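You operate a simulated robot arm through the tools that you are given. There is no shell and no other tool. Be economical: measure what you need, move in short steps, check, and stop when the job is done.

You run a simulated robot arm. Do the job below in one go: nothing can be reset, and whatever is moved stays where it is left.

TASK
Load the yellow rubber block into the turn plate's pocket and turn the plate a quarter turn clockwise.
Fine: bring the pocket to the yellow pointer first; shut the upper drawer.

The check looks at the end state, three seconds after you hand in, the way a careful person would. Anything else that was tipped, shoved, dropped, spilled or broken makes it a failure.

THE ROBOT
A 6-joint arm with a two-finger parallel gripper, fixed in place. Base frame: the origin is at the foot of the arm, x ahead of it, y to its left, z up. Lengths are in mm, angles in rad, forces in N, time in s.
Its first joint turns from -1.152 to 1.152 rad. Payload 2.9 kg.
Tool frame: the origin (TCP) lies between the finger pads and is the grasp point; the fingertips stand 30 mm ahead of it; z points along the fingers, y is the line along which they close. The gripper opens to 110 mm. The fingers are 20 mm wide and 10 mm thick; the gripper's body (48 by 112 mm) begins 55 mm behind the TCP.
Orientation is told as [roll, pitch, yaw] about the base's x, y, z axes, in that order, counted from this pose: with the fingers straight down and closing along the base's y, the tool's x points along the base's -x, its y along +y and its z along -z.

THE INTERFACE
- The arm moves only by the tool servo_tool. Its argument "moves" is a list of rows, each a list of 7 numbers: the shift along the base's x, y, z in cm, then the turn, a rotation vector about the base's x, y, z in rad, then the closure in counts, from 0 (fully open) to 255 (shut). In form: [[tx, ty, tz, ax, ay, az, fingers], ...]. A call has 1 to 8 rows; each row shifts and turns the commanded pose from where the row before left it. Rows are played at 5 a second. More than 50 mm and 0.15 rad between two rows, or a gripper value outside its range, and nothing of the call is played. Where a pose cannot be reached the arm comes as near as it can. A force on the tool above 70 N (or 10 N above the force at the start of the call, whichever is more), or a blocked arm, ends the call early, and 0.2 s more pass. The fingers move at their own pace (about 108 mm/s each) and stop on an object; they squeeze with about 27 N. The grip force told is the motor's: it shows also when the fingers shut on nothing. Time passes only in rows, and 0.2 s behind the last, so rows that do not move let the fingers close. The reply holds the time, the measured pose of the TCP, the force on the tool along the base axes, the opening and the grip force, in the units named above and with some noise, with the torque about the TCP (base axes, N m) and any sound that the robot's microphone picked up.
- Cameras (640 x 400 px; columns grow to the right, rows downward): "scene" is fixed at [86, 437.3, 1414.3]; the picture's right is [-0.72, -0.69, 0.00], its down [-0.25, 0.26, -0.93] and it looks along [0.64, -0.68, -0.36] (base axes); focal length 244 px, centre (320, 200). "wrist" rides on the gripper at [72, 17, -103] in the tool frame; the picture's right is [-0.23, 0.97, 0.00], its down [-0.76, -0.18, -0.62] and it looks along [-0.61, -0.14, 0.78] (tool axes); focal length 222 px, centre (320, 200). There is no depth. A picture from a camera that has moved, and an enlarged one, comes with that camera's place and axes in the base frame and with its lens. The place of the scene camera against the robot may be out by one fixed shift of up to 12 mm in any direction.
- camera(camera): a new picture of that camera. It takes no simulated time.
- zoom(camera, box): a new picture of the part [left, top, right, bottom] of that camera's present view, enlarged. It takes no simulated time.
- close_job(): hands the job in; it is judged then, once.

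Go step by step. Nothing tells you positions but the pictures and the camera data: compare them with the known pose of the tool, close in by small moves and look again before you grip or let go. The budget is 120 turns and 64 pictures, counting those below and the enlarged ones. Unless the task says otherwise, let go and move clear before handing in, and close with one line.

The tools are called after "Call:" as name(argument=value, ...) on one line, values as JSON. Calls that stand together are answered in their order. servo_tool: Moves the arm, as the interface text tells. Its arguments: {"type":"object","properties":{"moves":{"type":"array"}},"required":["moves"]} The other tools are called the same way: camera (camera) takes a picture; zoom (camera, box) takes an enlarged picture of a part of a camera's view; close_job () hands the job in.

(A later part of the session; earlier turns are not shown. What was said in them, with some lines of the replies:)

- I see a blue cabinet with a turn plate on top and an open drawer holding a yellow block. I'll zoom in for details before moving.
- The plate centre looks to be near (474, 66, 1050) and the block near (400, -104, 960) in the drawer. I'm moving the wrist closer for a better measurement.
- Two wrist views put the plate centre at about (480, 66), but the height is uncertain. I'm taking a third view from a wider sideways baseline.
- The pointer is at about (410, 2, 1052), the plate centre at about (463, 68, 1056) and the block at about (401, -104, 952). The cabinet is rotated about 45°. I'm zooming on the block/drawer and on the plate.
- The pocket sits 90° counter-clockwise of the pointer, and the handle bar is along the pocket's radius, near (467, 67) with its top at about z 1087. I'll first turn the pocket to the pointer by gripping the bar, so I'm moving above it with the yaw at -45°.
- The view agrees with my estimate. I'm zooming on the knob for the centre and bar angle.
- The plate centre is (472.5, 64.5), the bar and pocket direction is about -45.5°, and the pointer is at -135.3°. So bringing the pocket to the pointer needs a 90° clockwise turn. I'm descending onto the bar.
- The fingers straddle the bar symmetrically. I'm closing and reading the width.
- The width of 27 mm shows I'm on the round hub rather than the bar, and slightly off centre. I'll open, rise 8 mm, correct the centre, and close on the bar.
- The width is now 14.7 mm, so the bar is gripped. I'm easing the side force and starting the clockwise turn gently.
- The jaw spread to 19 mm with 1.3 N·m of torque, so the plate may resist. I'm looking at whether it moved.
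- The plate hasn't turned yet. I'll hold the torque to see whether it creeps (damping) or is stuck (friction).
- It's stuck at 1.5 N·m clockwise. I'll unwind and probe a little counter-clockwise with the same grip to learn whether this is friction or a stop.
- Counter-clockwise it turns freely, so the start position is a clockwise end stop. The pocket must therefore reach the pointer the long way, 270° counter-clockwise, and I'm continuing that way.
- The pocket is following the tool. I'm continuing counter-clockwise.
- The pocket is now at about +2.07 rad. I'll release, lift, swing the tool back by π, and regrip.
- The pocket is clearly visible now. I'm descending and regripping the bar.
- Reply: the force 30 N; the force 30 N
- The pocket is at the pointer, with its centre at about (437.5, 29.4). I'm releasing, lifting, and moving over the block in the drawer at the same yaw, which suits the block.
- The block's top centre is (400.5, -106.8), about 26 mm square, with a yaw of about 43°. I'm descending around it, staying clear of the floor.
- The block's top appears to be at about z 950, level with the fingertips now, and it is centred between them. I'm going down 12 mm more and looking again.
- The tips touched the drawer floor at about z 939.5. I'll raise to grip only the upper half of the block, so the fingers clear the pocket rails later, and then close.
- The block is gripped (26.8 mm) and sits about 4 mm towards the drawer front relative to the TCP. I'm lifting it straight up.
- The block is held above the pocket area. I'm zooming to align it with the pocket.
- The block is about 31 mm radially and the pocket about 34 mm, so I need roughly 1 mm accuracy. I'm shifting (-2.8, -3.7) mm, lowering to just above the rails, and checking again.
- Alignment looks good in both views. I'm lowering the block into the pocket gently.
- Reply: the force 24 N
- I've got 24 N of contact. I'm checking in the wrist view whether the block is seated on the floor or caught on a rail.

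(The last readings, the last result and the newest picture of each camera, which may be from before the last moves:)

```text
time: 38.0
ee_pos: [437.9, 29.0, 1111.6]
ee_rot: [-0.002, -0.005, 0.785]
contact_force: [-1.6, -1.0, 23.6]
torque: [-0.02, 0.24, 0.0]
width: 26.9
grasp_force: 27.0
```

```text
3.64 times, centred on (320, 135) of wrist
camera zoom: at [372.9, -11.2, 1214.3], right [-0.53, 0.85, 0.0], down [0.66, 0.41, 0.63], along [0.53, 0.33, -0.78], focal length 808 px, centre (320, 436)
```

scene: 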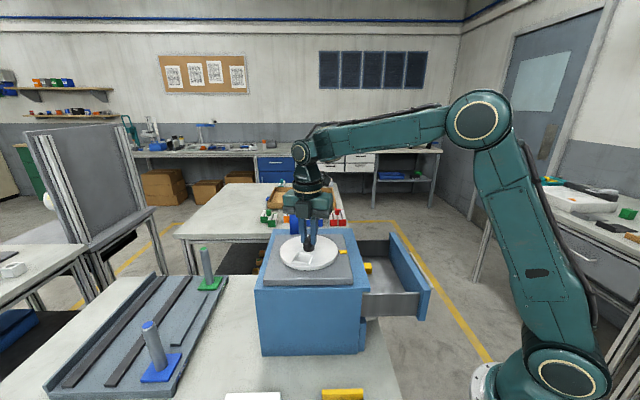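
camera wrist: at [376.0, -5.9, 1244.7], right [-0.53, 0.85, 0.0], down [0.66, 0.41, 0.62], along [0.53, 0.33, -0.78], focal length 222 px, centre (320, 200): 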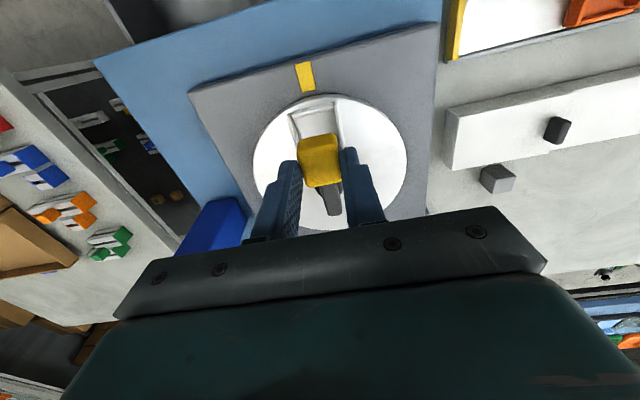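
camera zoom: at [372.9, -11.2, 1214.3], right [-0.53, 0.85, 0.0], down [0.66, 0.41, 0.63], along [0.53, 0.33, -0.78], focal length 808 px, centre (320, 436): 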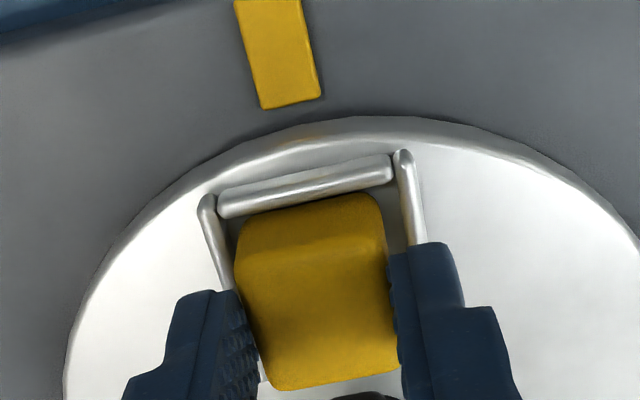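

The block lies between all four rails. I'm easing the load and opening the fingers partway, then rising.

Call:
servo_tool(moves=[[0, 0, 0.15, 0, 0, 0, 255], [0, 0, 0, 0, 0, 0, 180], [0, 0, 0, 0, 0, 0, 130], [0, 0, 0, 0, 0, 0, 130], [0, 0, 2.0, 0, 0, 0, 130], [0, 0, 3.0, 0, 0, 0, 100], [0, 0, 0, 0, 0, 0, 60]])

Call:
zoom(camera="scene", box=[295, 220, 355, 265])

Call:
zoom(camera="wrist", box=[240, 50, 420, 220])

```text
time: 39.6
ee_pos: [436.3, 29.4, 1161.0]
ee_rot: [0.002, -0.002, 0.786]
contact_force: [-0.2, -0.2, 0.1]
torque: [0.01, 0.0, 0.04]
width: 84.7
grasp_force: 0.1
```

```text
8.89 times, centred on (325, 242) of scene
camera zoom: at [86.0, 437.3, 1414.3], right [-0.72, -0.69, 0.0], down [-0.25, 0.26, -0.93], along [0.64, -0.68, -0.36], focal length 2167 px, centre (276, -178)
```

zoom: 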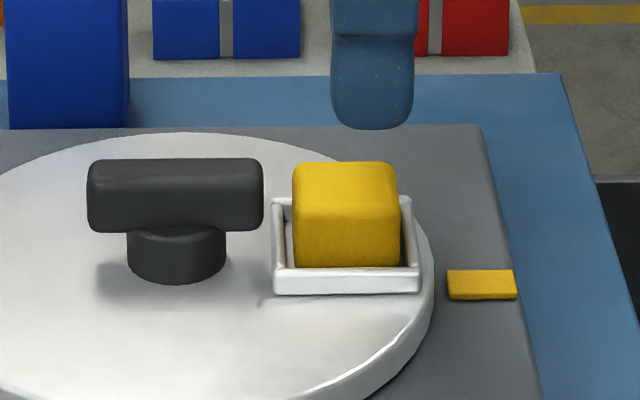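

```text
2.35 times, centred on (330, 135) of wrist
camera zoom: at [372.1, -11.5, 1265.1], right [-0.53, 0.85, 0.0], down [0.66, 0.41, 0.62], along [0.53, 0.33, -0.78], focal length 523 px, centre (296, 353)
```

zoom: 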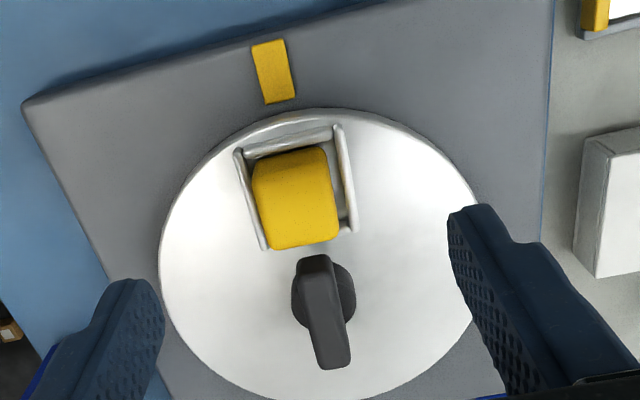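

The block sits level in the pocket at the pointer. I'm moving back to the bar and gripping it for the clockwise quarter turn.

Call:
servo_tool(moves=[[1.8, 1.8, 0, 0, 0, 0, 60], [1.78, 1.76, 0, 0, 0, 0, 60], [0, 0, -2.5, 0, 0, 0, 60], [0, 0, -2.65, 0, 0, 0, 60], [0, 0, 0, 0, 0, 0, 60]])

Call:
servo_tool(moves=[[0, 0, 0, 0, 0, 0, 160], [0, 0, 0, 0, 0, 0, 255], [0, 0, 0, 0, 0, 0, 255], [0, 0, 0, 0, 0, 0, 255], [0, 0, 0, 0, 0, 0, 255]])

```text
time: 40.8
ee_pos: [470.8, 63.7, 1110.4]
ee_rot: [0.002, 0.0, 0.786]
contact_force: [0.2, -0.3, -0.3]
torque: [0.01, 0.03, 0.03]
width: 84.2
grasp_force: 0.0
```

```text
time: 42.0
ee_pos: [470.9, 63.9, 1109.1]
ee_rot: [0.002, 0.0, 0.787]
contact_force: [-6.2, 5.5, -1.5]
torque: [0.1, 0.14, 0.01]
width: 14.9
grasp_force: 44.8
```

The bar is gripped at 14.9 mm. I'm turning clockwise slowly.

Call:
servo_tool(moves=[[0.1, 0.1, 0, 0, 0, -0.06, 255], [0, 0, 0, 0, 0, -0.1, 255], [0, 0, 0, 0, 0, -0.1, 255], [0, 0, 0, 0, 0, -0.1, 255], [0, 0, 0, 0, 0, -0.1, 255], [0, 0, 0, 0, 0, -0.1, 255], [0, 0, 0, 0, 0, -0.1, 255], [0, 0, 0, 0, 0, -0.1, 255]])

```text
time: 43.8
ee_pos: [471.5, 65.1, 1109.7]
ee_rot: [0.0, 0.007, 0.023]
contact_force: [-28.6, -3.2, -3.0]
torque: [0.0, -0.33, 0.03]
width: 14.8
grasp_force: 45.3
```

Call:
servo_tool(moves=[[-0.15, 0, 0, 0, 0, -0.1, 255], [0, 0, 0, 0, 0, -0.1, 255], [0, 0, 0, 0, 0, -0.1, 255], [0, 0, 0, 0, 0, -0.1, 255], [0, 0, 0, 0, 0, -0.1, 255], [0, 0, 0, 0, 0, -0.1, 255], [0, 0, 0, 0, 0, -0.1, 255], [0, 0, 0, 0, 0, -0.108, 255]])

Call:
servo_tool(moves=[[0, 0, 0, 0, 0, 0, 255], [0, 0, 0, 0, 0, 0, 255]])

Call:
zoom(camera="scene", box=[260, 200, 380, 280])

Call:
zoom(camera="wrist", box=[180, 0, 460, 210])

```text
time: 45.6
ee_pos: [472.0, 65.9, 1110.2]
ee_rot: [-0.001, 0.001, -0.782]
contact_force: [-15.4, 14.5, -8.2]
torque: [1.12, 1.08, 0.01]
width: 14.6
grasp_force: 44.8
```

```text
time: 46.2
ee_pos: [471.1, 65.9, 1109.4]
ee_rot: [-0.002, 0.001, -0.779]
contact_force: [-17.6, 20.8, -8.3]
torque: [0.84, 0.71, -0.03]
width: 14.9
grasp_force: 45.2
```

```text
5.00 times, centred on (320, 240) of scene
camera zoom: at [85.6, 437.9, 1414.1], right [-0.72, -0.69, 0.0], down [-0.25, 0.26, -0.93], along [0.64, -0.68, -0.36], focal length 1219 px, centre (320, 0)
```

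zoom: 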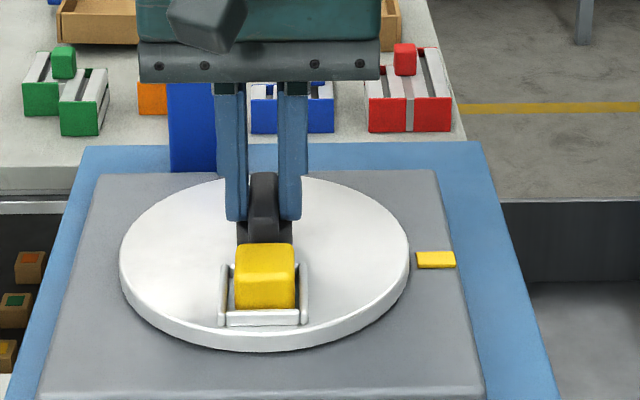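

```text
1.90 times, centred on (320, 105) of wrist
camera zoom: at [431.5, 128.6, 1212.9], right [0.85, 0.53, 0.0], down [0.42, -0.66, 0.62], along [0.33, -0.53, -0.78], focal length 423 px, centre (320, 381)
```

zoom: 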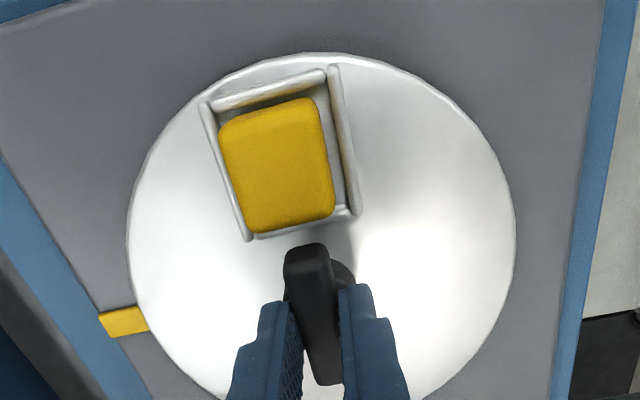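

The pocket with its block is now a quarter turn clockwise of the pointer. I'm relieving the grip load, releasing, and lifting clear.

Call:
servo_tool(moves=[[-0.15, 0.15, 0, 0, 0, 0, 255], [0, 0, 0, 0, 0, 0, 200], [0, 0, 0, 0, 0, 0, 120], [0, 0, 0, 0, 0, 0, 120], [0, 0, 3.0, 0, 0, 0, 120], [0, 0, 4.0, 0, 0, 0, 120]])

Call:
servo_tool(moves=[[-2.55, -3.1, 0.4, 0, 0, 0.14, 200], [-2.55, -3.1, 0.4, 0, 0, 0.14, 255], [-2.55, -3.1, 0.4, 0, 0, 0.14, 255], [-2.55, -3.1, 0.4, 0, 0, 0.14, 255], [-2.55, -3.1, 0.4, 0, 0, 0.14, 255], [-2.55, -3.1, 0, 0, 0, 0.14, 255], [-2.55, -3.1, 0, 0, 0, 0.14, 255], [-2.55, -3.1, 0, 0, 0, 0.14, 255]])

Call:
servo_tool(moves=[[0, 0, 0, 0, 0, 0.14, 255], [0, 0, 0, 0, 0, 0.14, 255], [0, 0, 0, 0, 0, 0.17, 255]])

Call:
camera(camera="wrist")

Call:
camera(camera="scene")

```text
time: 47.6
ee_pos: [472.4, 67.3, 1178.7]
ee_rot: [0.001, -0.002, -0.782]
contact_force: [-0.9, -0.6, -0.2]
torque: [-0.01, 0.01, -0.06]
width: 58.1
grasp_force: 0.1
```

```text
time: 49.4
ee_pos: [266.1, -184.6, 1200.4]
ee_rot: [0.001, -0.002, 0.338]
contact_force: [-0.9, -0.2, -0.1]
torque: [0.0, -0.01, -0.01]
width: 0.0
grasp_force: 26.8
```

```text
refused: row 3 steps farther than a row can; nothing moved
```

```text
18 pictures are left
camera wrist: at [191.7, -192.1, 1303.4], right [-0.11, 0.99, 0.0], down [0.78, 0.08, 0.62], along [0.62, 0.07, -0.78], focal length 222 px, centre (320, 200)
```

wrist: 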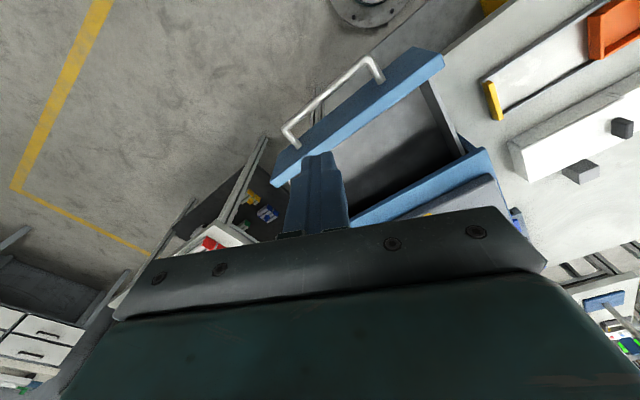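

```text
17 pictures are left
```

scene: 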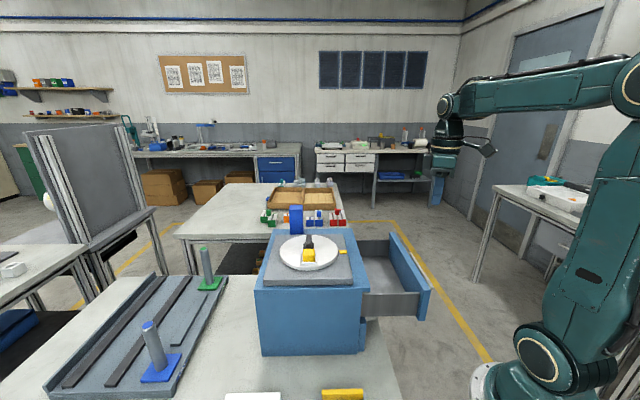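

I'm now outside the drawer front. I'm zooming to locate the panel and handle.

Call:
zoom(camera="wrist", box=[250, 20, 490, 200])

Call:
zoom(camera="scene", box=[340, 220, 450, 330])

```text
2.22 times, centred on (370, 110) of wrist
camera zoom: at [191.7, -192.1, 1303.4], right [-0.11, 0.99, 0.0], down [0.78, 0.08, 0.62], along [0.62, 0.07, -0.78], focal length 494 px, centre (209, 400)
```

zoom: 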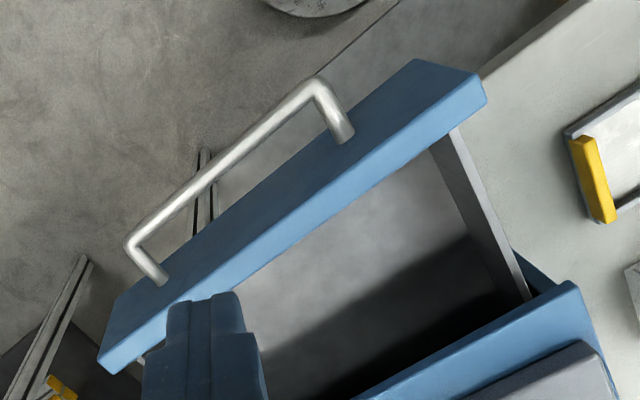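

```text
3.64 times, centred on (395, 275) of scene
camera zoom: at [86.0, 437.3, 1414.3], right [-0.72, -0.69, 0.0], down [-0.25, 0.26, -0.93], along [0.64, -0.68, -0.36], focal length 887 px, centre (47, -73)
```

zoom: 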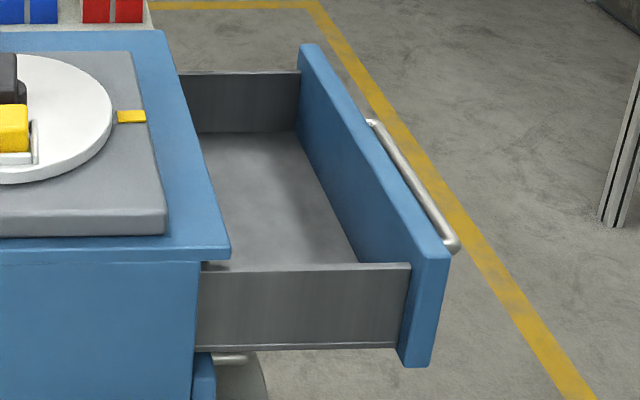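

The handle bar is at n≈65 (outward axis), near z 965, with its mid at (268, -185). I'll push on it with closed fingers, backing off first, squaring the yaw, and descending.

Call:
servo_tool(moves=[[-0.8, -0.8, 0, 0, 0, 0.148, 255], [-0.9, -0.9, 0, 0, 0, 0.148, 255], [0, 0, -2, 0, 0, 0.148, 255], [0, 0, -4.5, 0, 0, 0, 255], [0, 0, -4.5, 0, 0, 0, 255], [0, 0, -4.5, 0, 0, 0, 255], [0, 0, 0, 0, 0, 0, 255]])

Call:
zoom(camera="scene", box=[330, 160, 490, 320])

Call:
camera(camera="wrist")

```text
time: 51.0
ee_pos: [250.6, -199.7, 1046.6]
ee_rot: [-0.001, -0.001, 0.783]
contact_force: [0.3, 0.0, 0.4]
torque: [0.01, 0.02, 0.0]
width: 0.0
grasp_force: 27.1
```

```text
2.50 times, centred on (410, 240) of scene
camera zoom: at [86.0, 437.3, 1414.3], right [-0.72, -0.69, 0.0], down [-0.25, 0.26, -0.93], along [0.64, -0.68, -0.36], focal length 610 px, centre (95, 100)
```

zoom: 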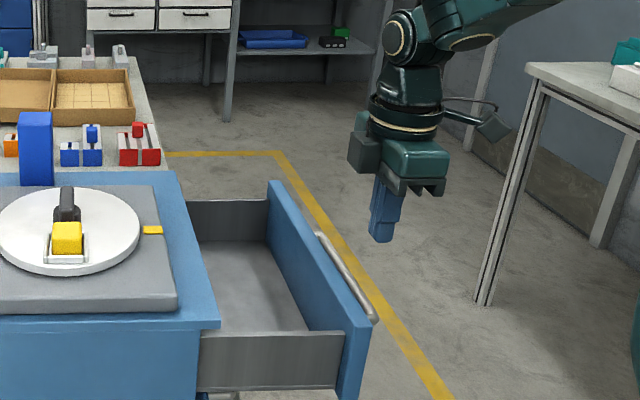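

```text
13 pictures are left
camera wrist: at [187.0, -240.3, 1148.8], right [-0.52, 0.85, 0.0], down [0.67, 0.41, 0.62], along [0.53, 0.33, -0.78], focal length 222 px, centre (320, 200)
```

wrist: 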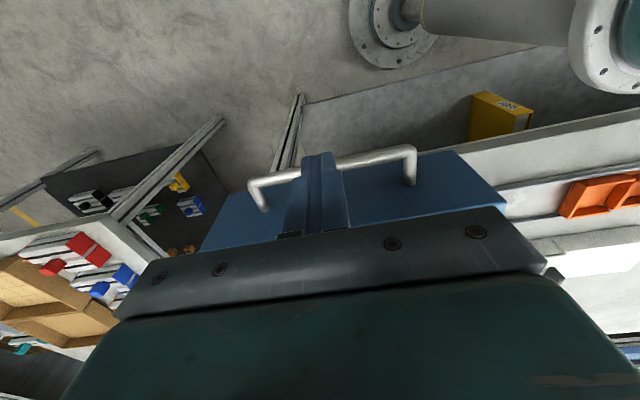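

The fingers are centred on the handle, whose bar is at about z 972. I'm lowering so the fingers span the bar, then advancing gently.

Call:
servo_tool(moves=[[0, 0, -3.0, 0, 0, 0, 255], [0, 0, -3.0, 0, 0, 0, 255], [0.7, 0.7, 0, 0, 0, 0, 255], [0.7, 0.7, 0, 0, 0, 0, 255], [0.7, 0.7, 0, 0, 0, 0, 255], [0, 0, 0, 0, 0, 0, 255]])

Call:
zoom(camera="scene", box=[330, 160, 490, 320])

```text
time: 52.4
ee_pos: [269.0, -177.3, 984.1]
ee_rot: [0.002, 0.0, 0.78]
contact_force: [-0.5, -0.3, -0.5]
torque: [-0.01, 0.03, 0.0]
width: 0.0
grasp_force: 26.9
```

```text
2.50 times, centred on (410, 240) of scene
camera zoom: at [86.0, 437.3, 1414.3], right [-0.72, -0.69, 0.0], down [-0.25, 0.26, -0.93], along [0.64, -0.68, -0.36], focal length 610 px, centre (95, 100)
```

zoom: 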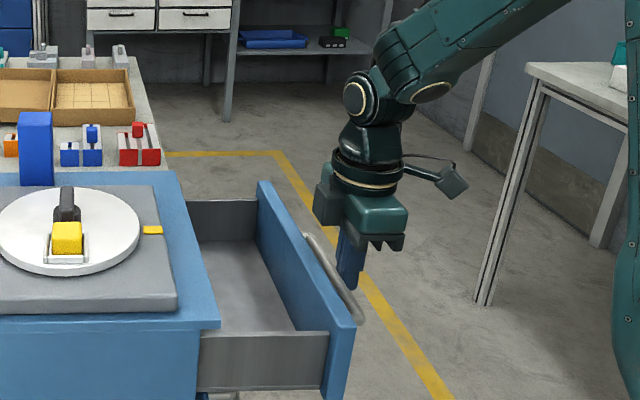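

The drawer is sliding freely. I'm continuing to push.

Call:
servo_tool(moves=[[1.0, 1.0, 0, 0, 0, 0, 255], [1.0, 1.0, 0, 0, 0, 0, 255], [1.0, 1.0, 0, 0, 0, 0, 255], [1.0, 1.0, 0, 0, 0, 0, 255], [1.0, 1.0, 0, 0, 0, 0, 255], [0, 0, 0, 0, 0, 0, 255]])

Call:
zoom(camera="scene", box=[310, 160, 470, 320])

```text
time: 53.8
ee_pos: [320.3, -127.8, 985.5]
ee_rot: [0.002, -0.001, 0.781]
contact_force: [-1.0, -0.9, 0.2]
torque: [0.0, -0.01, -0.01]
width: 0.0
grasp_force: 27.4
```

```text
2.50 times, centred on (390, 240) of scene
camera zoom: at [86.0, 437.3, 1414.3], right [-0.72, -0.69, 0.0], down [-0.25, 0.26, -0.93], along [0.64, -0.68, -0.36], focal length 610 px, centre (145, 100)
```

zoom: 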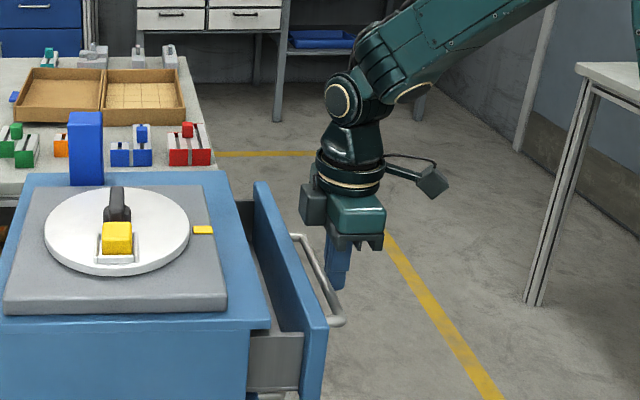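

Call:
servo_tool(moves=[[0.8, 0.8, 0, 0, 0, 0, 255], [0.8, 0.8, 0, 0, 0, 0, 255], [0.7, 0.7, 0, 0, 0, 0, 255], [0, 0, 0, 0, 0, 0, 255]])

Call:
zoom(camera="scene", box=[290, 190, 420, 320])

```text
time: 54.8
ee_pos: [344.4, -104.7, 985.6]
ee_rot: [0.0, -0.001, 0.781]
contact_force: [-0.4, -0.3, 1.2]
torque: [-0.03, 0.01, 0.02]
width: 0.0
grasp_force: 27.2
```

```text
3.08 times, centred on (355, 255) of scene
camera zoom: at [86.0, 437.3, 1414.3], right [-0.72, -0.69, 0.0], down [-0.25, 0.26, -0.93], along [0.64, -0.68, -0.36], focal length 750 px, centre (212, 31)
```

zoom: 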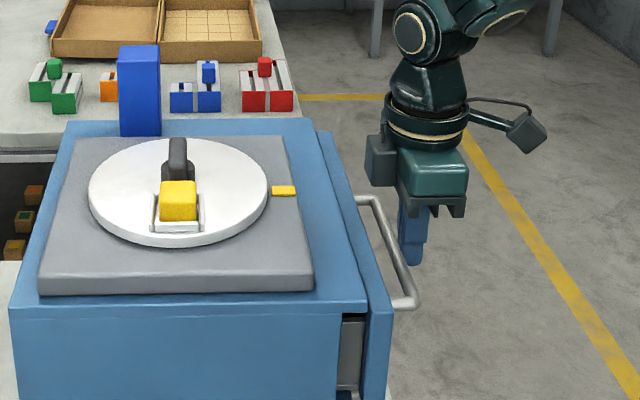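

About 15 mm remain. I'm pushing in finer steps.

Call:
servo_tool(moves=[[0.35, 0.35, 0, 0, 0, 0, 255], [0.35, 0.35, 0, 0, 0, 0, 255], [0.2, 0.2, 0, 0, 0, 0, 255], [0.15, 0.15, 0, 0, 0, 0, 255], [0, 0, 0, 0, 0, 0, 255]])

Call:
servo_tool(moves=[[0.15, 0.15, 0, 0, 0, 0, 255], [0.15, 0.15, 0, 0, 0, 0, 255], [0, 0, 0, 0, 0, 0, 255]])

Call:
zoom(camera="scene", box=[290, 190, 420, 320])

```text
time: 56.0
ee_pos: [354.7, -94.1, 985.8]
ee_rot: [0.0, -0.002, 0.78]
contact_force: [1.3, -0.5, -1.0]
torque: [0.04, -0.03, -0.02]
width: 0.0
grasp_force: 27.2
```

```text
time: 56.8
ee_pos: [357.3, -91.0, 985.3]
ee_rot: [0.003, 0.001, 0.781]
contact_force: [0.0, 0.4, -0.1]
torque: [0.02, 0.01, 0.02]
width: 0.1
grasp_force: 26.9
```

```text
3.08 times, centred on (355, 255) of scene
camera zoom: at [86.0, 437.3, 1414.3], right [-0.72, -0.69, 0.0], down [-0.25, 0.26, -0.93], along [0.64, -0.68, -0.36], focal length 750 px, centre (212, 31)
```

zoom: 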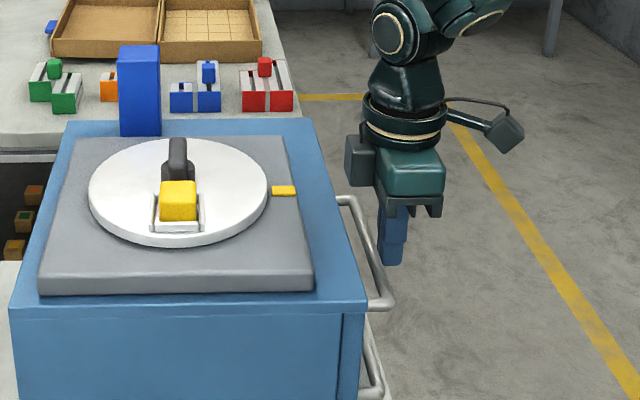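

It looks nearly flush, but with no resisting force yet. I'm nudging until it meets its stop.

Call:
servo_tool(moves=[[0.1, 0.1, 0, 0, 0, 0, 255], [0.1, 0.1, 0, 0, 0, 0, 255], [0.1, 0.1, 0, 0, 0, 0, 255], [0, 0, 0, 0, 0, 0, 255]])

Call:
zoom(camera="scene", box=[290, 190, 420, 320])

```text
time: 57.8
ee_pos: [358.7, -87.5, 984.4]
ee_rot: [0.001, 0.001, 0.777]
contact_force: [-10.5, -7.7, 5.5]
torque: [-0.08, 0.1, 0.03]
width: 0.2
grasp_force: 27.2
```

```text
3.08 times, centred on (355, 255) of scene
camera zoom: at [85.7, 437.0, 1414.4], right [-0.72, -0.69, 0.0], down [-0.25, 0.26, -0.93], along [0.64, -0.67, -0.36], focal length 750 px, centre (212, 31)
```

zoom: 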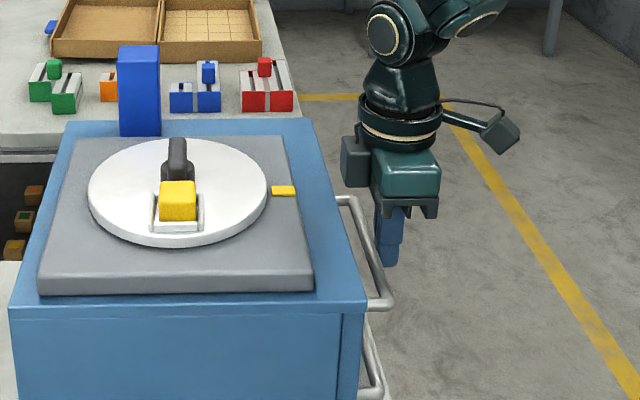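

The drawer is shut against its stop (13 N), flush with the lower one. I'm backing straight out and rising clear.

Call:
servo_tool(moves=[[-1.0, -1.0, 0, 0, 0, 0, 255], [-2.5, -2.5, 0, 0, 0, 0, 255], [-2.5, -2.5, 2.0, 0, 0, 0, 255], [0, 0, 4.0, 0, 0, 0, 255], [0, 0, 4.5, 0, 0, 0, 255], [0, 0, 4.5, 0, 0, 0, 255], [0, 0, 0, 0, 0, 0, 255]])

Call:
zoom(camera="scene", box=[240, 180, 420, 330])

```text
time: 59.4
ee_pos: [297.1, -147.9, 1134.8]
ee_rot: [0.001, -0.002, 0.78]
contact_force: [-0.8, 0.7, 0.6]
torque: [-0.01, 0.01, 0.0]
width: 0.0
grasp_force: 26.5
```

```text
2.67 times, centred on (330, 255) of scene
camera zoom: at [86.0, 437.3, 1414.3], right [-0.72, -0.69, 0.0], down [-0.25, 0.26, -0.93], along [0.64, -0.68, -0.36], focal length 650 px, centre (293, 53)
```

zoom: 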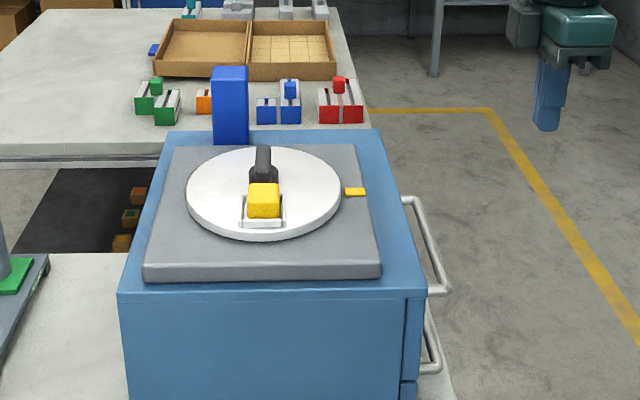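

The block sits in the pocket, a quarter turn clockwise of the pointer. The upper drawer is shut, nothing else looks disturbed, and the arm is clear, so I'm handing in.

Call:
close_job()

```text
The job is handed in.
```

I loaded the yellow block into the plate's pocket at the yellow pointer, turned the plate a quarter turn clockwise from there, and shut the upper drawer; to reach the pointer I had to go about 270° counter-clockwise, because the plate would not turn clockwise from its start position.
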